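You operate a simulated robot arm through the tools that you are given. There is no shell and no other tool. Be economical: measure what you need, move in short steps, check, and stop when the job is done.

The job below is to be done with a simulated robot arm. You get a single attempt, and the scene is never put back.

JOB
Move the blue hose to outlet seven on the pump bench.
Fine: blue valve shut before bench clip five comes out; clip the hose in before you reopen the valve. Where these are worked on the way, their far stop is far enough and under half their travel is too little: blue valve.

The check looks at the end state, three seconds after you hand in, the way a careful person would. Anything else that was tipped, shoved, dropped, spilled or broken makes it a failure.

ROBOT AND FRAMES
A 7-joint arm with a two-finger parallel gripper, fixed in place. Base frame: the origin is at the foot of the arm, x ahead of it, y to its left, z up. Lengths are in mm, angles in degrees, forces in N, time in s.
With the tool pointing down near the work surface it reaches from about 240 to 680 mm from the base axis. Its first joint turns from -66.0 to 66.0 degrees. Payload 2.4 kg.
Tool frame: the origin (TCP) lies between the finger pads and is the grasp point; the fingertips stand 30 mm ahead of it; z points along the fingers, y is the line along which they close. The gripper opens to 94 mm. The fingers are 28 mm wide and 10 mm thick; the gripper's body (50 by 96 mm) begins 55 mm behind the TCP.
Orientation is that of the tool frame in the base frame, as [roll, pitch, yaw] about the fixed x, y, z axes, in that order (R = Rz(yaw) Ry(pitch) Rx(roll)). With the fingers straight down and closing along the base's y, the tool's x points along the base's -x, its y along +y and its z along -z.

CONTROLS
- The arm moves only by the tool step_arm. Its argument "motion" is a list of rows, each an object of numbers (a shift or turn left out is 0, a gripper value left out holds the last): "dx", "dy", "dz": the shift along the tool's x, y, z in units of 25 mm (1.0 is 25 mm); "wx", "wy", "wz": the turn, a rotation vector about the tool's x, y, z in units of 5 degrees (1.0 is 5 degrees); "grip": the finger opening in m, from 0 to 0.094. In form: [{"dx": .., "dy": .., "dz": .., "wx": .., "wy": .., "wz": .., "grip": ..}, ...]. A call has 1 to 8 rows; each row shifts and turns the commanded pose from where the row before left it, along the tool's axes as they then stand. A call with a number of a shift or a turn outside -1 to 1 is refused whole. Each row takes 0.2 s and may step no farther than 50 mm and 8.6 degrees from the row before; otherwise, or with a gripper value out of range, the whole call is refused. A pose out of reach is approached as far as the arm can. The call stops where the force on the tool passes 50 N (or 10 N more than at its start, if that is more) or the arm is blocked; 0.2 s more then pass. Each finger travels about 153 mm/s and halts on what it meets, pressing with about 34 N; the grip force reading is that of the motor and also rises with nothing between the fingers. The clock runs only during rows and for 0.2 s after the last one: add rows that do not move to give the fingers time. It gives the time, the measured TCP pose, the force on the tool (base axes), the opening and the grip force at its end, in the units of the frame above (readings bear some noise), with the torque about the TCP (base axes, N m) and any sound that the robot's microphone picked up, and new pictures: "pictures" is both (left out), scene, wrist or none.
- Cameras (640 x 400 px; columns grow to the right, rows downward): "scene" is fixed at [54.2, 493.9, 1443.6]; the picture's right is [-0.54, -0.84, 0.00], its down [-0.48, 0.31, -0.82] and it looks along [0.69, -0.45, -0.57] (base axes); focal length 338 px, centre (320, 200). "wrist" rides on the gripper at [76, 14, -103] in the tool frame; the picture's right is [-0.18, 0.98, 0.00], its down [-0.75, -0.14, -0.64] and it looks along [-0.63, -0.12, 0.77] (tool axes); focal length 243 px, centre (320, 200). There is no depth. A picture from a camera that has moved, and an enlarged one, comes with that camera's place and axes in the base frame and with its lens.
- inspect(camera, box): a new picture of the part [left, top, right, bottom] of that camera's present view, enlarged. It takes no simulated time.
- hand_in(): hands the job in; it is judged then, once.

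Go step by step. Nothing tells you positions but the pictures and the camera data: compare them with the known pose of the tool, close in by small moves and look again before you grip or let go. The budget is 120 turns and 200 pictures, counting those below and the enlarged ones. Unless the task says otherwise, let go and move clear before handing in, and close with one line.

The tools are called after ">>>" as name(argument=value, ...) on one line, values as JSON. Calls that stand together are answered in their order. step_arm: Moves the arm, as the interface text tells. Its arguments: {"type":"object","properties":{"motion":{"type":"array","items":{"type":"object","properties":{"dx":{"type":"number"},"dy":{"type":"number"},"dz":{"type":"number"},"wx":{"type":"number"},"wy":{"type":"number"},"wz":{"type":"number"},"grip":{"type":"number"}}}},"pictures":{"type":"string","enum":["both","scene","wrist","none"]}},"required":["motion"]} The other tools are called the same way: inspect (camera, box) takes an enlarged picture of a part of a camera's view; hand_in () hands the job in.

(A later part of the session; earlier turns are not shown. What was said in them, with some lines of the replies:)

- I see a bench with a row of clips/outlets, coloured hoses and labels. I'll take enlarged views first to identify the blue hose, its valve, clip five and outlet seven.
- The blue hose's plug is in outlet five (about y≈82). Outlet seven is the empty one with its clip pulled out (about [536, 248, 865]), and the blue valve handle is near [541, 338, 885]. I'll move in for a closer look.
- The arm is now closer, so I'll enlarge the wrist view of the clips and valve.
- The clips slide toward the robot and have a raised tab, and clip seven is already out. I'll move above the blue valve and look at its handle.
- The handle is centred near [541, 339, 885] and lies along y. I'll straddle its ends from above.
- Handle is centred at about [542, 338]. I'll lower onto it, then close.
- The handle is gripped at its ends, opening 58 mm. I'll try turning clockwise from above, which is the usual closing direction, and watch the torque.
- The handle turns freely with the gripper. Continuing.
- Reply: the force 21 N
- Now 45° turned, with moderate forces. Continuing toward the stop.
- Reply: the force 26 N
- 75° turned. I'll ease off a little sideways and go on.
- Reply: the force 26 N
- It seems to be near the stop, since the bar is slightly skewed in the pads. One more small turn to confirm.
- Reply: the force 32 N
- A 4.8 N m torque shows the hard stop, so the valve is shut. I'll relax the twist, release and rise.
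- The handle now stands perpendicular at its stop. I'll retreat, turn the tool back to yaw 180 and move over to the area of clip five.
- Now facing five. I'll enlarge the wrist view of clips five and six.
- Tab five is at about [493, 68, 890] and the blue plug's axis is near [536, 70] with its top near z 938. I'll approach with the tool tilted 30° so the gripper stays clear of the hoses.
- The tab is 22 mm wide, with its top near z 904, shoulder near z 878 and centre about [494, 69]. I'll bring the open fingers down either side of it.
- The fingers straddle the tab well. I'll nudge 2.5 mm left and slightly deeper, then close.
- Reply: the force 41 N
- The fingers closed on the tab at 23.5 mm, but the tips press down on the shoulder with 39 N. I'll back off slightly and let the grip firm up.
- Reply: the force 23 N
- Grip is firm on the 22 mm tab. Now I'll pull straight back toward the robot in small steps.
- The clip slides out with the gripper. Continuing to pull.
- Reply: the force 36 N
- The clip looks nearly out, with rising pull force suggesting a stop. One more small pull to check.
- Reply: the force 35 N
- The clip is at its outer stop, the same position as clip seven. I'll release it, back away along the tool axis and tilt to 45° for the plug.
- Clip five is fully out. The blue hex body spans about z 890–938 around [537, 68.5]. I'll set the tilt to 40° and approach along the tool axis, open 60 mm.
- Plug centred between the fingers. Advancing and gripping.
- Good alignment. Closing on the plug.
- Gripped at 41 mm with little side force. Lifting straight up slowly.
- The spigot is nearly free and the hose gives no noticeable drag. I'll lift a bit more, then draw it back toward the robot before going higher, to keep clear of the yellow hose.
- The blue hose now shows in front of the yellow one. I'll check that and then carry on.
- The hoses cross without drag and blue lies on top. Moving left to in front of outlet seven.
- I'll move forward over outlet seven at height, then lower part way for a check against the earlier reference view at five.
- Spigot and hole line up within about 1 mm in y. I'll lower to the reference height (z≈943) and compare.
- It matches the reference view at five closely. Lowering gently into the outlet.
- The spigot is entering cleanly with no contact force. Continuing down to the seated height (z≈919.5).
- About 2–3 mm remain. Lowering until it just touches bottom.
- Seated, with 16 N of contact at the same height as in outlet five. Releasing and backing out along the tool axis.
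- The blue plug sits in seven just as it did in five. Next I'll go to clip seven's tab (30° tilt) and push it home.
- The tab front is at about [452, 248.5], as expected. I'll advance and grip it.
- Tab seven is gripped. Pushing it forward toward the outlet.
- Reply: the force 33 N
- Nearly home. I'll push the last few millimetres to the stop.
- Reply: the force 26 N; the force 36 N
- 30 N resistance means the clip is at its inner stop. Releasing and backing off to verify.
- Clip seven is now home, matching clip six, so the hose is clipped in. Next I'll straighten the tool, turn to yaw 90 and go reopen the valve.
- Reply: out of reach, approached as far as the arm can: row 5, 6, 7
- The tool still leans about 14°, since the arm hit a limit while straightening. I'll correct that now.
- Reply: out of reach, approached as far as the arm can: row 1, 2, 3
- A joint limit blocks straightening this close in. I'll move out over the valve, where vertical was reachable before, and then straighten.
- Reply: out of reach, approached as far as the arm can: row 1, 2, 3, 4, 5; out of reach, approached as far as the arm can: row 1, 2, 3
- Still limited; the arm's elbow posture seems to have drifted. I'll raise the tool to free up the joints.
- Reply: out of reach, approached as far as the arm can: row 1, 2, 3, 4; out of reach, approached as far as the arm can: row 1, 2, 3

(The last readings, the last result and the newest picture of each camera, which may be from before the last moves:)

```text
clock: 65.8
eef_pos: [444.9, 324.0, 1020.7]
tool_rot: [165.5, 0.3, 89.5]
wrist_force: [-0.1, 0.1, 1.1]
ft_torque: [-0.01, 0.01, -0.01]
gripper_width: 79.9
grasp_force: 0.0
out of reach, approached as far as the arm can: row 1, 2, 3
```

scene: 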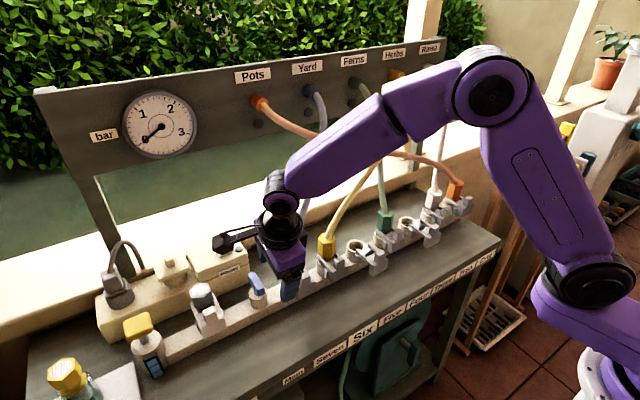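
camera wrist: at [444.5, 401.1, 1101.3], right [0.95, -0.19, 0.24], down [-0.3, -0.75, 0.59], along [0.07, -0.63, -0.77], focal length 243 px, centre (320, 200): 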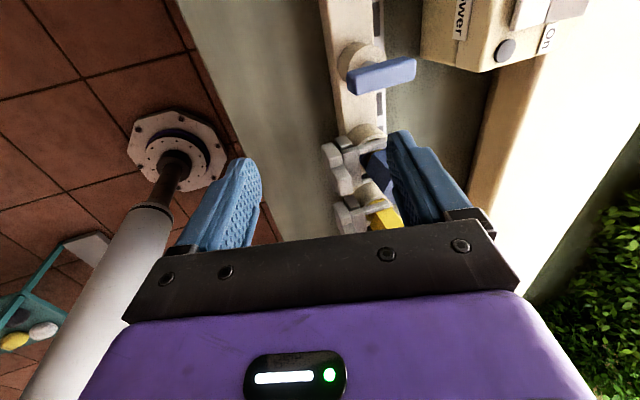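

I'll unwind by turning back to yaw 180 with more tilt, then going high and back toward the starting posture.

>>> step_arm(motion=[{"wx": -1}, {"wx": -1}, {"wz": -1}, {"wz": -1}, {"wz": -1}, {"wz": -1}, {"wz": -1}, {"wz": -1}], pictures="none")

>>> step_arm(motion=[{"dz": -0.9}, {"dz": -0.9}, {"dz": -0.9}, {"dz": -0.9}, {}], pictures="scene")

```text
clock: 67.6
eef_pos: [443.9, 323.5, 1020.8]
tool_rot: [158.7, 12.4, 117.3]
wrist_force: [-0.4, 1.1, -0.1]
ft_torque: [-0.02, -0.01, -0.01]
gripper_width: 80.2
grasp_force: 0.1
```

```text
clock: 68.8
eef_pos: [406.6, 326.3, 1103.7]
tool_rot: [158.7, 12.2, 117.2]
wrist_force: [0.1, -0.6, 0.2]
ft_torque: [0.01, -0.01, -0.01]
gripper_width: 80.0
grasp_force: 0.1
```

scene: 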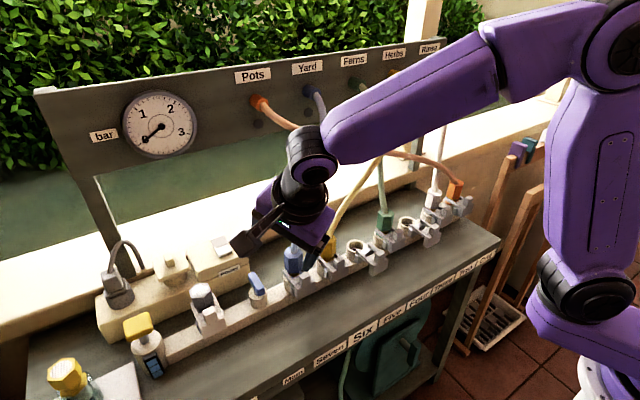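

Moving freely again. Continuing the unwind to yaw 180 and up/back.

>>> step_arm(motion=[{"wz": -1}, {"wz": -1}, {"wz": -1}, {"wz": -1}, {"wz": -1}, {"wz": -1}, {"wz": -1}, {"wz": -1}], pictures="none")

>>> step_arm(motion=[{"wz": -1}, {"wz": -1}, {"wz": -1}, {"wz": -1}, {"dx": 0.6, "dz": -0.8, "dy": -0.6}, {"dx": 0.6, "dz": -0.8, "dy": -0.6}, {"dx": 0.6, "dz": -0.8, "dy": -0.6}, {}], pictures="none")

>>> step_arm(motion=[{"wy": 0.95}, {"wy": 0.95}, {"wy": 0.95}, {"wy": 0.95}, {}], pictures="none")

```text
clock: 70.6
eef_pos: [408.1, 325.3, 1102.7]
tool_rot: [171.6, 23.0, 157.9]
wrist_force: [-0.4, -1.0, -0.3]
ft_torque: [-0.02, 0.03, 0.01]
gripper_width: 79.9
grasp_force: 0.1
```

```text
clock: 72.4
eef_pos: [341.6, 280.2, 1138.6]
tool_rot: [-179.7, 24.4, 179.6]
wrist_force: [0.2, -0.6, 0.2]
ft_torque: [0.01, -0.01, 0.02]
gripper_width: 80.1
grasp_force: 0.0
```

```text
clock: 73.6
eef_pos: [336.3, 280.7, 1137.2]
tool_rot: [-179.5, 16.2, 179.4]
wrist_force: [0.5, -0.1, -0.3]
ft_torque: [0.01, 0.01, -0.01]
gripper_width: 80.1
grasp_force: 0.0
out of reach, approached as far as the arm can: row 2, 3, 4
```

Still limited. I'll look at the arm's posture.

>>> step_arm(motion=[{"dx": 0.3, "dz": -0.9}, {"dx": 0.3, "dz": -0.9}, {"dx": 0.3, "dz": -0.9}, {"dx": 0.3, "dz": -0.9}, {}], pictures="scene")

```text
clock: 74.8
eef_pos: [282.2, 282.2, 1216.4]
tool_rot: [-179.4, 16.4, 179.5]
wrist_force: [0.1, 0.4, -0.1]
ft_torque: [-0.06, 0.02, -0.02]
gripper_width: 80.1
grasp_force: 0.1
```

scene: 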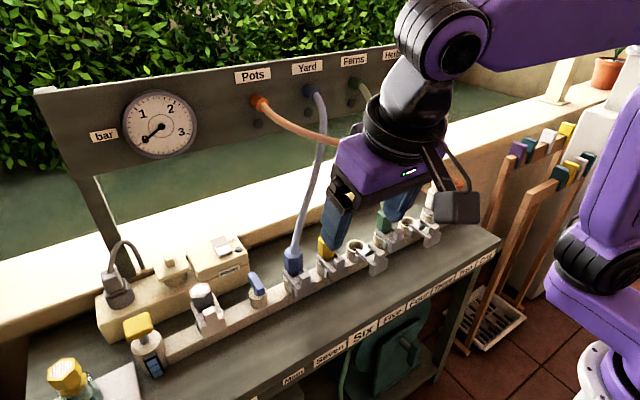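

Higher up now. Trying to straighten again, with the scene clear around the tool.

>>> step_arm(motion=[{"wy": 0.9}, {"wy": 0.9}, {"wy": 0.9}, {"wy": 0.5}, {}], pictures="none")

```text
clock: 76.0
eef_pos: [281.3, 282.5, 1215.9]
tool_rot: [-179.6, 16.4, 179.5]
wrist_force: [0.3, 0.3, 0.4]
ft_torque: [0.01, -0.01, 0.02]
gripper_width: 80.1
grasp_force: 0.1
out of reach, approached as far as the arm can: row 1, 2, 3
```

I'll retrace to where vertical-to-tilted worked before (near [400, 90, 1070]) and straighten there.

>>> step_arm(motion=[{"dx": -0.33, "dz": 0.7, "dy": -0.93}, {"dx": -0.33, "dz": 0.7, "dy": -0.93}, {"dx": -0.33, "dz": 0.7, "dy": -0.93}, {"dx": -0.33, "dz": 0.7, "dy": -0.93}, {"dx": -0.33, "dz": 0.7, "dy": -0.93}, {"dx": -0.33, "dz": 0.7, "dy": -0.93}, {"dx": -0.33, "dz": 0.7, "dy": -0.93}, {"dx": -0.33, "dz": 0.7, "dy": -0.93}], pictures="none")

>>> step_arm(motion=[{"wy": 0.8}, {"wy": 0.8}, {"wy": 0.8}, {"wy": 0.8}, {}], pictures="scene")

```text
clock: 77.8
eef_pos: [266.5, 183.4, 1111.0]
tool_rot: [-179.7, 14.2, 179.4]
wrist_force: [0.4, 0.2, 0.3]
ft_torque: [-0.02, -0.02, 0.03]
gripper_width: 79.9
grasp_force: 0.0
out of reach, approached as far as the arm can: row 1, 2, 3, 4, 5, 6
```

```text
clock: 79.0
eef_pos: [265.7, 182.9, 1111.7]
tool_rot: [-179.5, 14.2, 179.4]
wrist_force: [-0.1, -0.1, 0.0]
ft_torque: [0.0, -0.01, 0.01]
gripper_width: 79.9
grasp_force: 0.0
out of reach, approached as far as the arm can: row 1, 2, 3, 4
```

scene: 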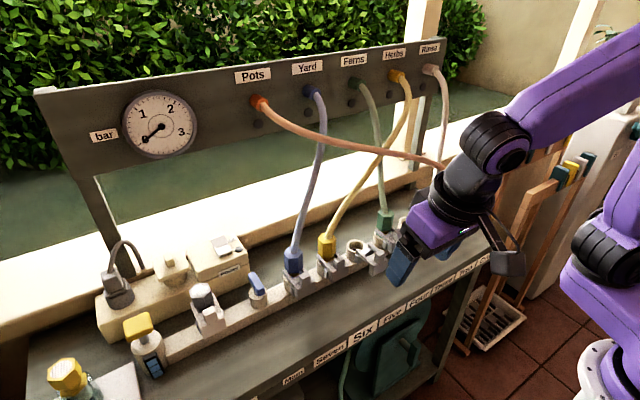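

The view confirms the blue hose is in seven. I'll back off the limit by tilting more, move out to the original tilt spot, then straighten.

>>> step_arm(motion=[{"wy": -1}, {"wy": -1}, {"wy": -1}, {}], pictures="none")

>>> step_arm(motion=[{"dx": -0.55, "dz": 0.8, "dy": -0.56}, {"dx": -0.55, "dz": 0.8, "dy": -0.56}, {"dx": -0.55, "dz": 0.8, "dy": -0.56}, {"dx": -0.55, "dz": 0.8, "dy": -0.56}, {"dx": -0.55, "dz": 0.8, "dy": -0.56}, {"dx": -0.55, "dz": 0.8, "dy": -0.56}, {"dx": -0.55, "dz": 0.8, "dy": -0.56}, {"dx": -0.55, "dz": 0.8, "dy": -0.56}], pictures="none")

>>> step_arm(motion=[{"wy": 1}, {"wy": 1}, {"wy": 1}, {"wy": 1}, {"wy": 1}, {"wy": 0.8}, {}], pictures="scene")

```text
clock: 80.0
eef_pos: [268.5, 185.1, 1113.1]
tool_rot: [-179.5, 29.3, 179.6]
wrist_force: [-0.1, -0.6, 0.9]
ft_torque: [0.0, 0.01, 0.03]
gripper_width: 80.1
grasp_force: 0.0
```

```text
clock: 81.8
eef_pos: [438.5, 69.9, 1028.4]
tool_rot: [-179.4, 29.4, 179.6]
wrist_force: [1.0, 0.2, 0.4]
ft_torque: [0.02, -0.02, -0.04]
gripper_width: 80.2
grasp_force: 0.0
```

```text
clock: 83.4
eef_pos: [439.1, 70.5, 1027.0]
tool_rot: [-179.5, 16.7, 179.4]
wrist_force: [0.7, -0.8, -0.2]
ft_torque: [0.01, -0.02, -0.01]
gripper_width: 80.1
grasp_force: 0.1
out of reach, approached as far as the arm can: row 4, 5, 6
```

scene: 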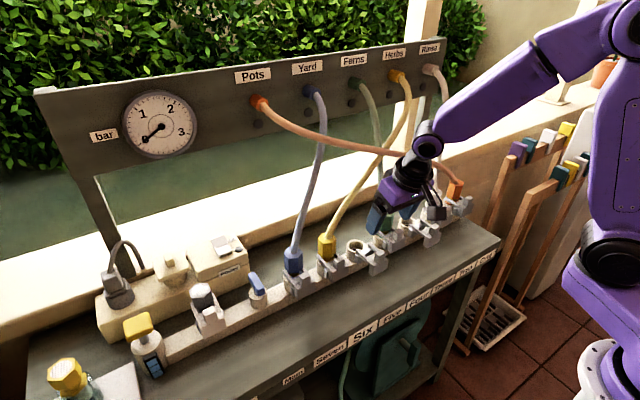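

The arm can't straighten past about 15° any more, so I'll work the valve tilted. The handle turns with little resistance, so a closed gripper can sweep its near end around. First I'll move over there with the fingers closed.

>>> step_arm(motion=[{"wy": -1, "grip": 0.0}, {"wy": -0.6, "dy": 0.9}, {"dy": 1}, {"dy": 1}, {"dy": 1}, {"dy": 1}, {"dy": 1}, {"dy": 1}], pictures="none")

>>> step_arm(motion=[{"dy": 1}, {"dy": 1}, {"dy": 1}, {"dy": 1}, {"dy": 0.9}, {}])

```text
clock: 85.2
eef_pos: [441.1, 241.7, 1026.5]
tool_rot: [-179.5, 24.7, 179.6]
wrist_force: [0.1, -0.7, -0.4]
ft_torque: [0.0, -0.02, 0.0]
gripper_width: 0.0
grasp_force: 32.6
```

```text
clock: 86.6
eef_pos: [444.5, 365.6, 1025.1]
tool_rot: [-179.5, 24.7, 179.6]
wrist_force: [0.2, -0.1, -0.6]
ft_torque: [0.04, -0.02, -0.02]
gripper_width: 0.0
grasp_force: 33.4
camera wrist: at [332.2, 381.1, 1086.0], right [0.18, 0.98, 0.07], down [0.41, -0.14, 0.9], along [0.89, -0.13, -0.43], focal length 243 px, centre (320, 200)
```

scene: 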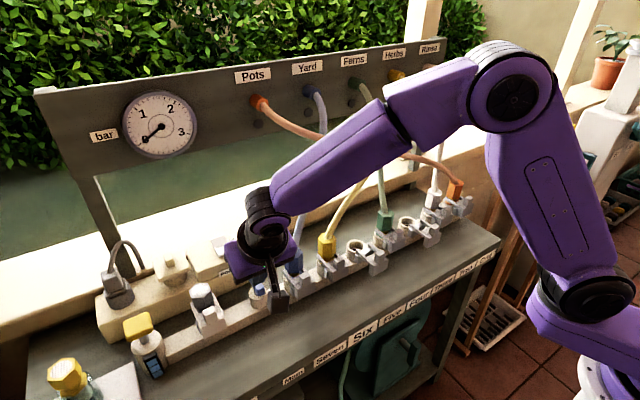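
wrist: 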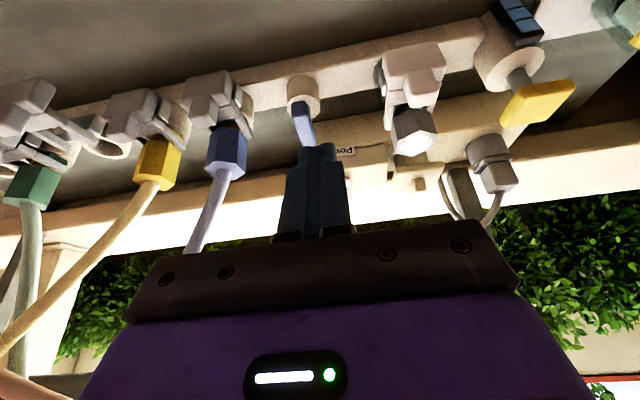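

>>> inspect(camera="wrist", box=[240, 60, 400, 180])

>>> inspect(camera="scene", box=[220, 220, 320, 320])

```text
3.33 times, centred on (320, 120) of wrist
camera zoom: at [332.2, 381.1, 1086.0], right [0.18, 0.98, 0.07], down [0.41, -0.14, 0.9], along [0.89, -0.13, -0.43], focal length 809 px, centre (320, 467)
```

zoom: 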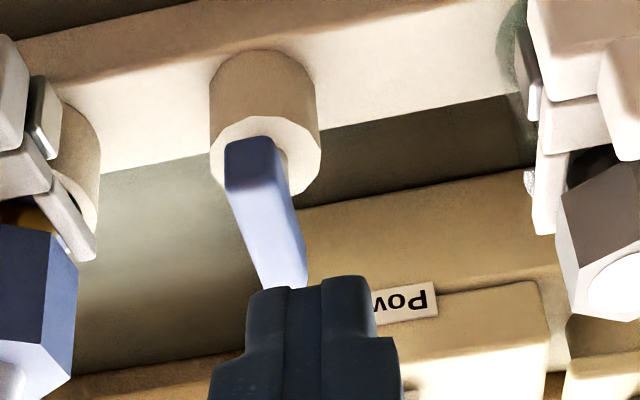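

```text
4.00 times, centred on (270, 270) of scene
camera zoom: at [54.2, 494.0, 1443.6], right [-0.54, -0.84, 0.0], down [-0.48, 0.31, -0.82], along [0.69, -0.45, -0.57], focal length 1351 px, centre (520, -80)
```

zoom: 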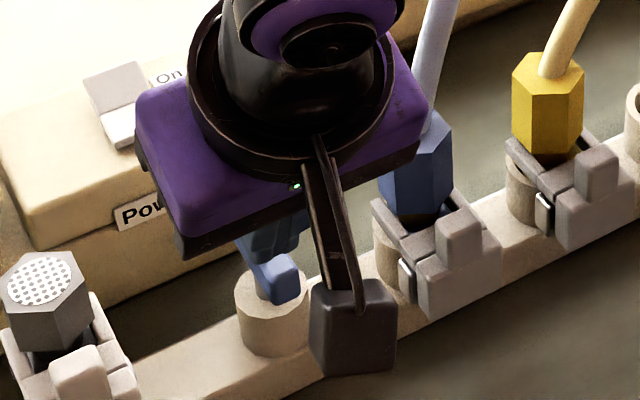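

The handle runs from x≈513 to 570 at y≈339, centred about z 885. I'll lower the closed fingers just left of its near end.

>>> step_arm(motion=[{"dz": 0.9, "dy": -0.05, "dx": -0.13}, {"dz": 0.9}, {"dz": 0.9}, {"dz": 0.9}, {}])

>>> inspect(camera="wrist", box=[240, 80, 400, 200])

```text
clock: 87.8
eef_pos: [485.1, 363.6, 943.1]
tool_rot: [-179.5, 24.7, 179.6]
wrist_force: [0.2, 0.1, 0.0]
ft_torque: [-0.01, -0.01, -0.02]
gripper_width: 0.0
grasp_force: 33.3
camera wrist: at [371.7, 379.0, 1005.0], right [0.18, 0.98, 0.07], down [0.41, -0.14, 0.9], along [0.89, -0.13, -0.43], focal length 243 px, centre (320, 200)
```

scene: 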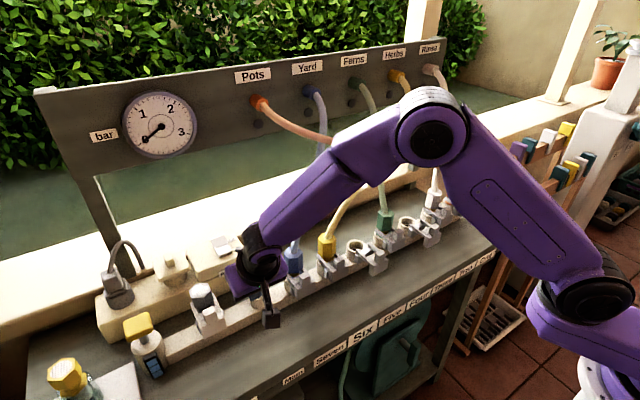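
wrist: 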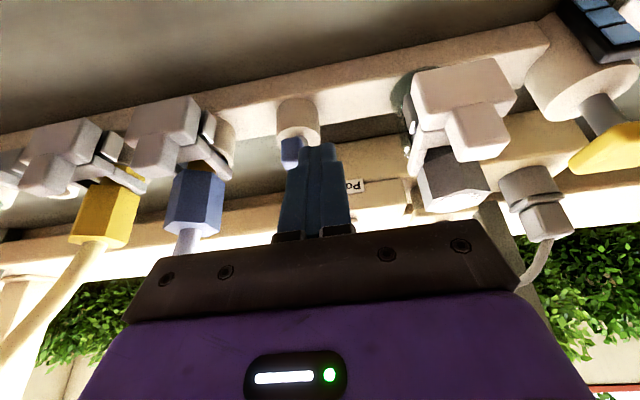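

```text
3.33 times, centred on (320, 140) of wrist
camera zoom: at [371.7, 379.0, 1005.0], right [0.18, 0.98, 0.07], down [0.41, -0.14, 0.9], along [0.89, -0.13, -0.43], focal length 809 px, centre (320, 400)
```

zoom: 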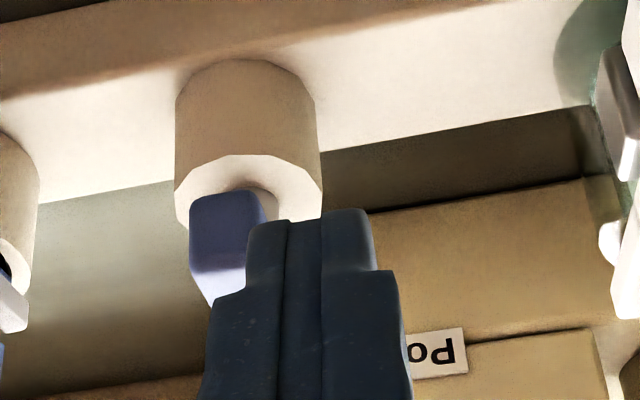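

The fingers are a bit too close to the handle. I'll shift 10 mm left, then lower the rest.

>>> step_arm(motion=[{"dy": 0.42}, {"dz": 0.6}, {"dz": 0.6}, {"dz": 0.6}, {}])

>>> inspect(camera="wrist", box=[240, 80, 400, 200])

>>> inspect(camera="scene", box=[190, 220, 310, 320])

```text
clock: 89.0
eef_pos: [504.7, 372.2, 903.6]
tool_rot: [-179.6, 24.8, 179.6]
wrist_force: [-0.4, -1.3, -0.3]
ft_torque: [-0.01, -0.04, 0.01]
gripper_width: 0.0
grasp_force: 33.3
camera wrist: at [390.8, 387.5, 964.9], right [0.18, 0.98, 0.07], down [0.41, -0.14, 0.9], along [0.89, -0.13, -0.43], focal length 243 px, centre (320, 200)
```

scene: 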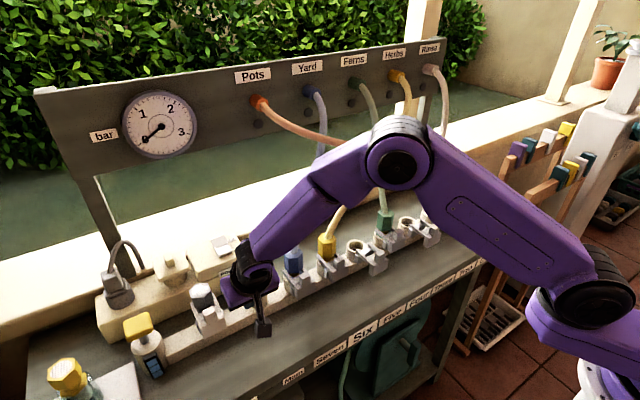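
wrist: 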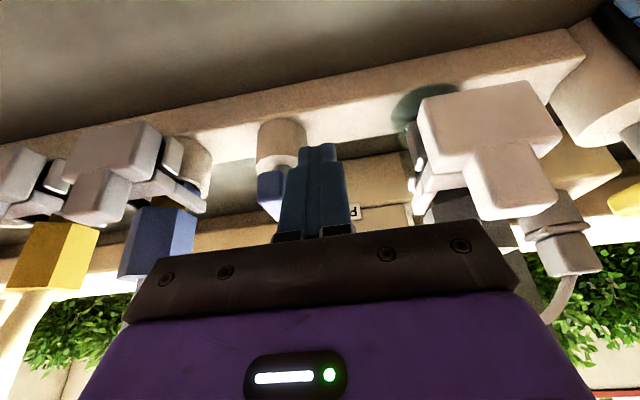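

```text
3.33 times, centred on (320, 140) of wrist
camera zoom: at [390.8, 387.5, 964.9], right [0.18, 0.98, 0.07], down [0.41, -0.14, 0.9], along [0.89, -0.13, -0.43], focal length 809 px, centre (320, 400)
```

zoom: 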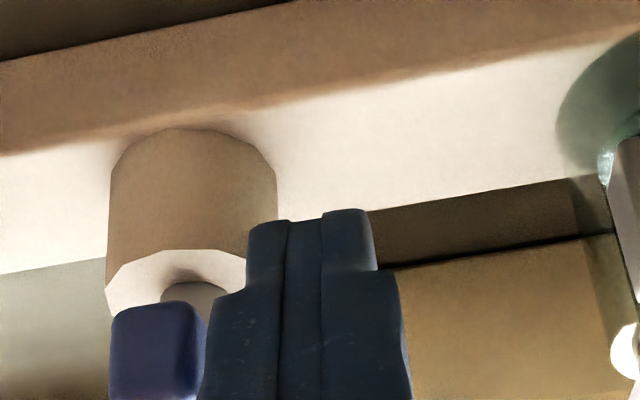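

```text
4.00 times, centred on (250, 270) of scene
camera zoom: at [54.2, 493.9, 1443.6], right [-0.54, -0.84, 0.0], down [-0.48, 0.31, -0.82], along [0.69, -0.45, -0.57], focal length 1351 px, centre (600, -80)
```

zoom: 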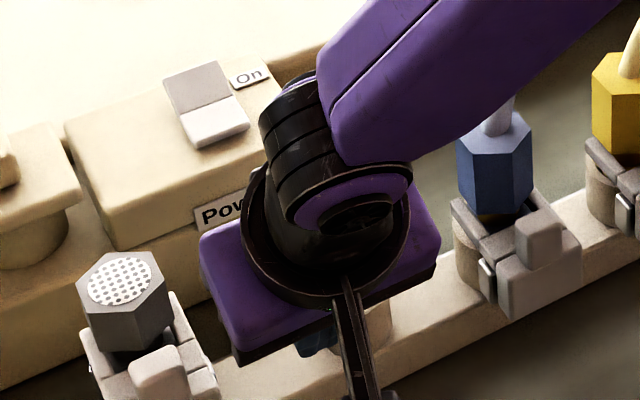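

The fingers are right beside the handle's near end. Sweeping toward −y to swing it back.

>>> step_arm(motion=[{"dy": -0.3}, {"dy": -0.3}, {"dy": -0.3}, {"dy": -0.2}, {}], pictures="wrist")

>>> inspect(camera="wrist", box=[240, 80, 400, 200])

```text
clock: 90.2
eef_pos: [505.0, 345.1, 903.0]
tool_rot: [-179.5, 24.8, 179.6]
wrist_force: [-2.0, -0.5, 0.0]
ft_torque: [-0.05, 0.16, -0.05]
gripper_width: 0.0
grasp_force: 32.9
camera wrist: at [391.4, 360.1, 965.3], right [0.18, 0.98, 0.07], down [0.41, -0.14, 0.9], along [0.89, -0.13, -0.43], focal length 243 px, centre (320, 200)
```

wrist: 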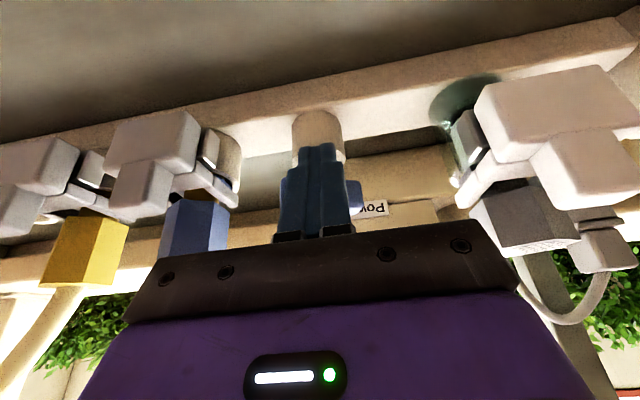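

```text
3.33 times, centred on (320, 140) of wrist
camera zoom: at [391.4, 360.1, 965.3], right [0.18, 0.98, 0.07], down [0.41, -0.14, 0.9], along [0.89, -0.13, -0.43], focal length 809 px, centre (320, 400)
```

zoom: 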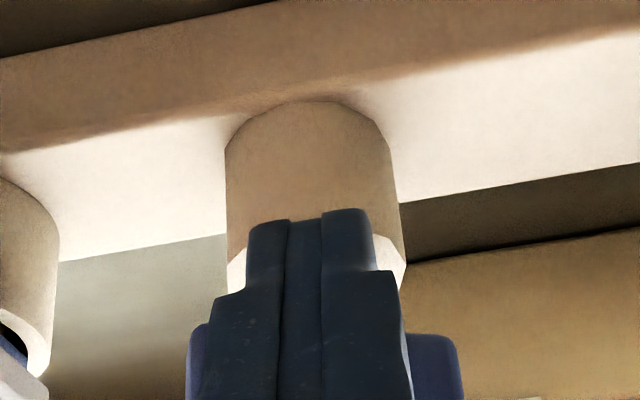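

The handle swings easily and both ends now show either side of the finger. I'll shift further toward its near end, then press forward to the stop.

>>> step_arm(motion=[{"dy": -0.3}, {"dy": -0.3}, {"dy": -0.2}, {}], pictures="none")

>>> inspect(camera="wrist", box=[240, 80, 400, 200])

>>> inspect(camera="scene", box=[200, 220, 320, 320])

```text
clock: 91.2
eef_pos: [504.2, 324.3, 904.4]
tool_rot: [-179.3, 24.8, 179.6]
wrist_force: [-0.2, 1.1, 0.4]
ft_torque: [0.0, 0.01, 0.03]
gripper_width: 0.0
grasp_force: 33.4
```

```text
3.33 times, centred on (320, 140) of wrist
camera zoom: at [390.8, 339.9, 964.9], right [0.18, 0.98, 0.07], down [0.41, -0.14, 0.9], along [0.89, -0.13, -0.43], focal length 809 px, centre (320, 400)
```

zoom: 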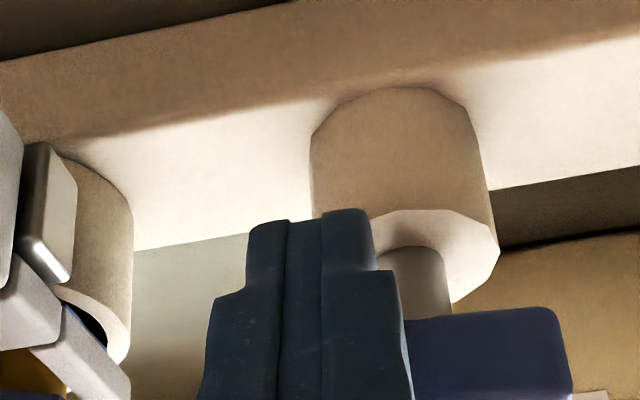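

```text
4.00 times, centred on (260, 270) of scene
camera zoom: at [54.2, 493.9, 1443.6], right [-0.54, -0.84, 0.0], down [-0.48, 0.31, -0.82], along [0.69, -0.45, -0.57], focal length 1351 px, centre (560, -80)
```

zoom: 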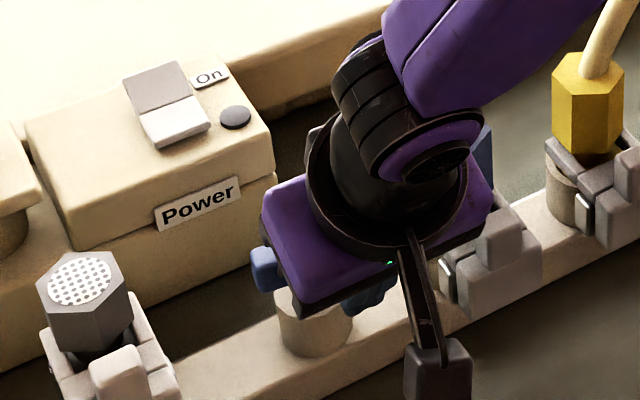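

The handle is almost in line with the rail. Now pressing its near arm gently forward to the open stop.

>>> step_arm(motion=[{"dy": -0.12}, {"dx": -0.11, "dz": 0.05}, {"dx": -0.11, "dz": 0.05}, {}], pictures="none")

>>> step_arm(motion=[{"dx": -0.1, "dz": 0.045}, {}], pictures="none")

>>> inspect(camera="wrist", box=[240, 80, 400, 200])

```text
clock: 92.2
eef_pos: [505.6, 322.9, 904.6]
tool_rot: [-179.2, 24.6, 179.7]
wrist_force: [-23.0, -4.5, 4.6]
ft_torque: [-0.15, 0.38, -0.06]
gripper_width: 0.0
grasp_force: 33.1
```

```text
clock: 92.8
eef_pos: [506.6, 324.3, 902.2]
tool_rot: [-179.0, 24.3, -180.0]
wrist_force: [-6.3, 0.1, 1.3]
ft_torque: [-0.05, 0.08, 0.02]
gripper_width: 0.0
grasp_force: 33.4
stopped in row 2: the force on the tool passed its limit at 51 N (the readings are from after the stop); the commanded pose is now the measured one
```

```text
3.33 times, centred on (320, 140) of wrist
camera zoom: at [393.9, 338.4, 964.3], right [0.17, 0.98, 0.06], down [0.42, -0.13, 0.9], along [0.89, -0.13, -0.44], focal length 809 px, centre (320, 400)
```

zoom: 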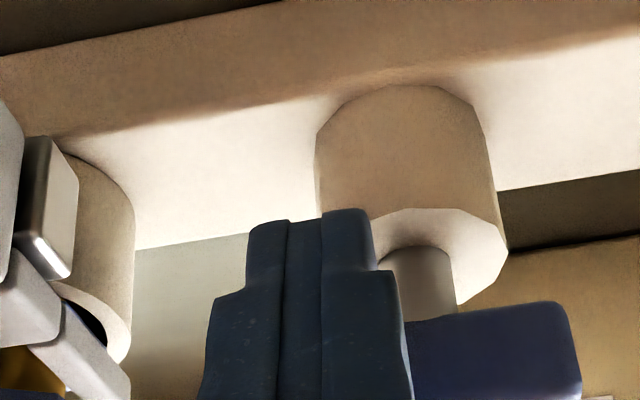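

The 51 N reaction shows the stop, and the handle is parallel to the rail again. I'll back off toward the robot, rise and check everything.

>>> step_arm(motion=[{"dx": 0.4, "dz": -0.18}, {"dx": 0.4, "dz": -0.18}, {"dz": -0.9}, {"dz": -0.9}, {"dz": -0.9}, {"dz": -0.9}, {"dz": -0.9}, {"dz": -0.9}], pictures="none")

>>> step_arm(motion=[{"dx": 0.6, "dz": -0.9}, {"dx": 0.6, "dz": -0.9}, {"dx": 0.6, "dz": -0.9}, {}])

>>> inspect(camera="scene", box=[200, 200, 400, 320])

>>> inspect(camera="wrist", box=[100, 40, 540, 240])

```text
clock: 94.7
eef_pos: [428.9, 325.1, 1025.1]
tool_rot: [-179.0, 24.3, 180.0]
wrist_force: [-0.6, -0.1, -0.5]
ft_torque: [-0.01, 0.03, -0.01]
gripper_width: 0.0
grasp_force: 33.1
```

```text
clock: 95.7
eef_pos: [362.3, 326.4, 1067.8]
tool_rot: [-179.1, 24.3, 179.9]
wrist_force: [0.1, 0.9, -0.8]
ft_torque: [-0.01, -0.03, -0.05]
gripper_width: 0.0
grasp_force: 32.9
camera wrist: at [249.4, 340.8, 1130.1], right [0.17, 0.98, 0.06], down [0.42, -0.13, 0.9], along [0.89, -0.13, -0.44], focal length 243 px, centre (320, 200)
```

scene: 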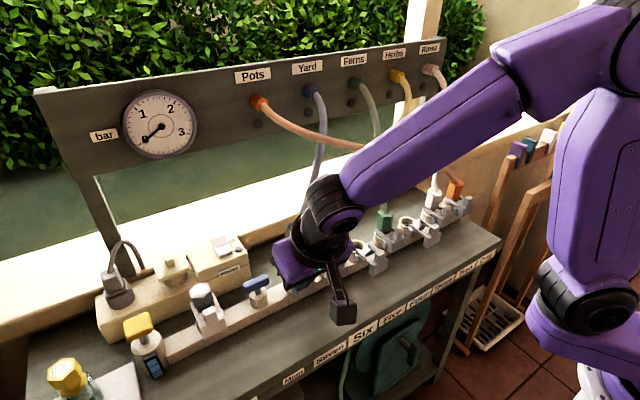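
wrist: 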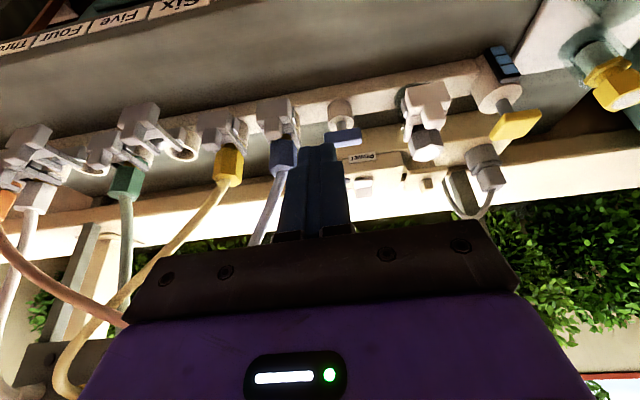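

```text
3.20 times, centred on (300, 260) of scene
camera zoom: at [54.2, 493.9, 1443.6], right [-0.54, -0.84, 0.0], down [-0.48, 0.31, -0.82], along [0.69, -0.45, -0.57], focal length 1081 px, centre (384, 8)
```

zoom: 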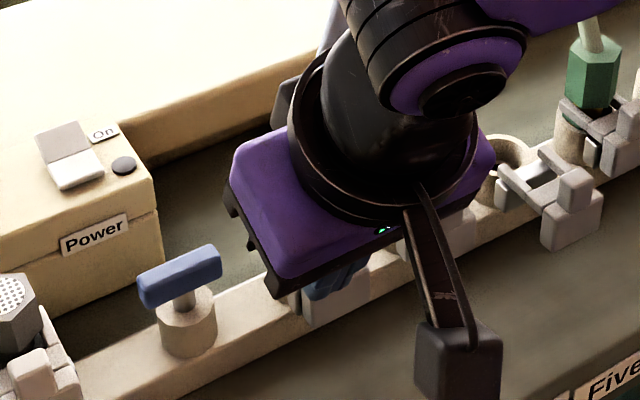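

```text
1.45 times, centred on (320, 140) of wrist
camera zoom: at [249.4, 340.8, 1130.1], right [0.17, 0.98, 0.06], down [0.42, -0.13, 0.9], along [0.89, -0.13, -0.44], focal length 353 px, centre (320, 287)
```

zoom: 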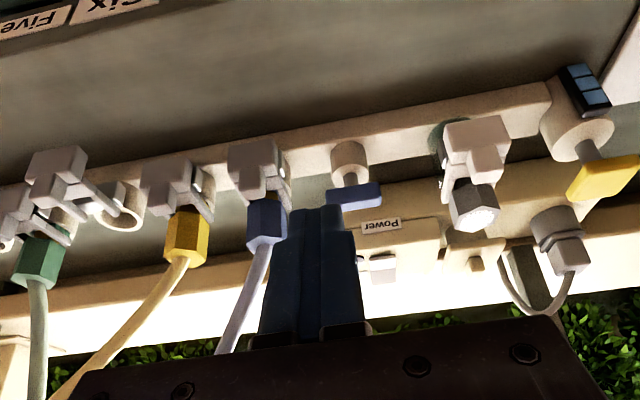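

The blue hose is in outlet seven and clipped, the valve handle is back in line at its open stop, and the arm is clear. Clip five is left out, as on the other empty outlets.

>>> hand_in()

```text
The job is handed in.
```

I moved the blue hose from outlet five to outlet seven and handed the job in. I shut the blue valve before clip five came out, pushed clip seven home, and only then reopened the valve to its stop. I saw nothing else moved or knocked over.
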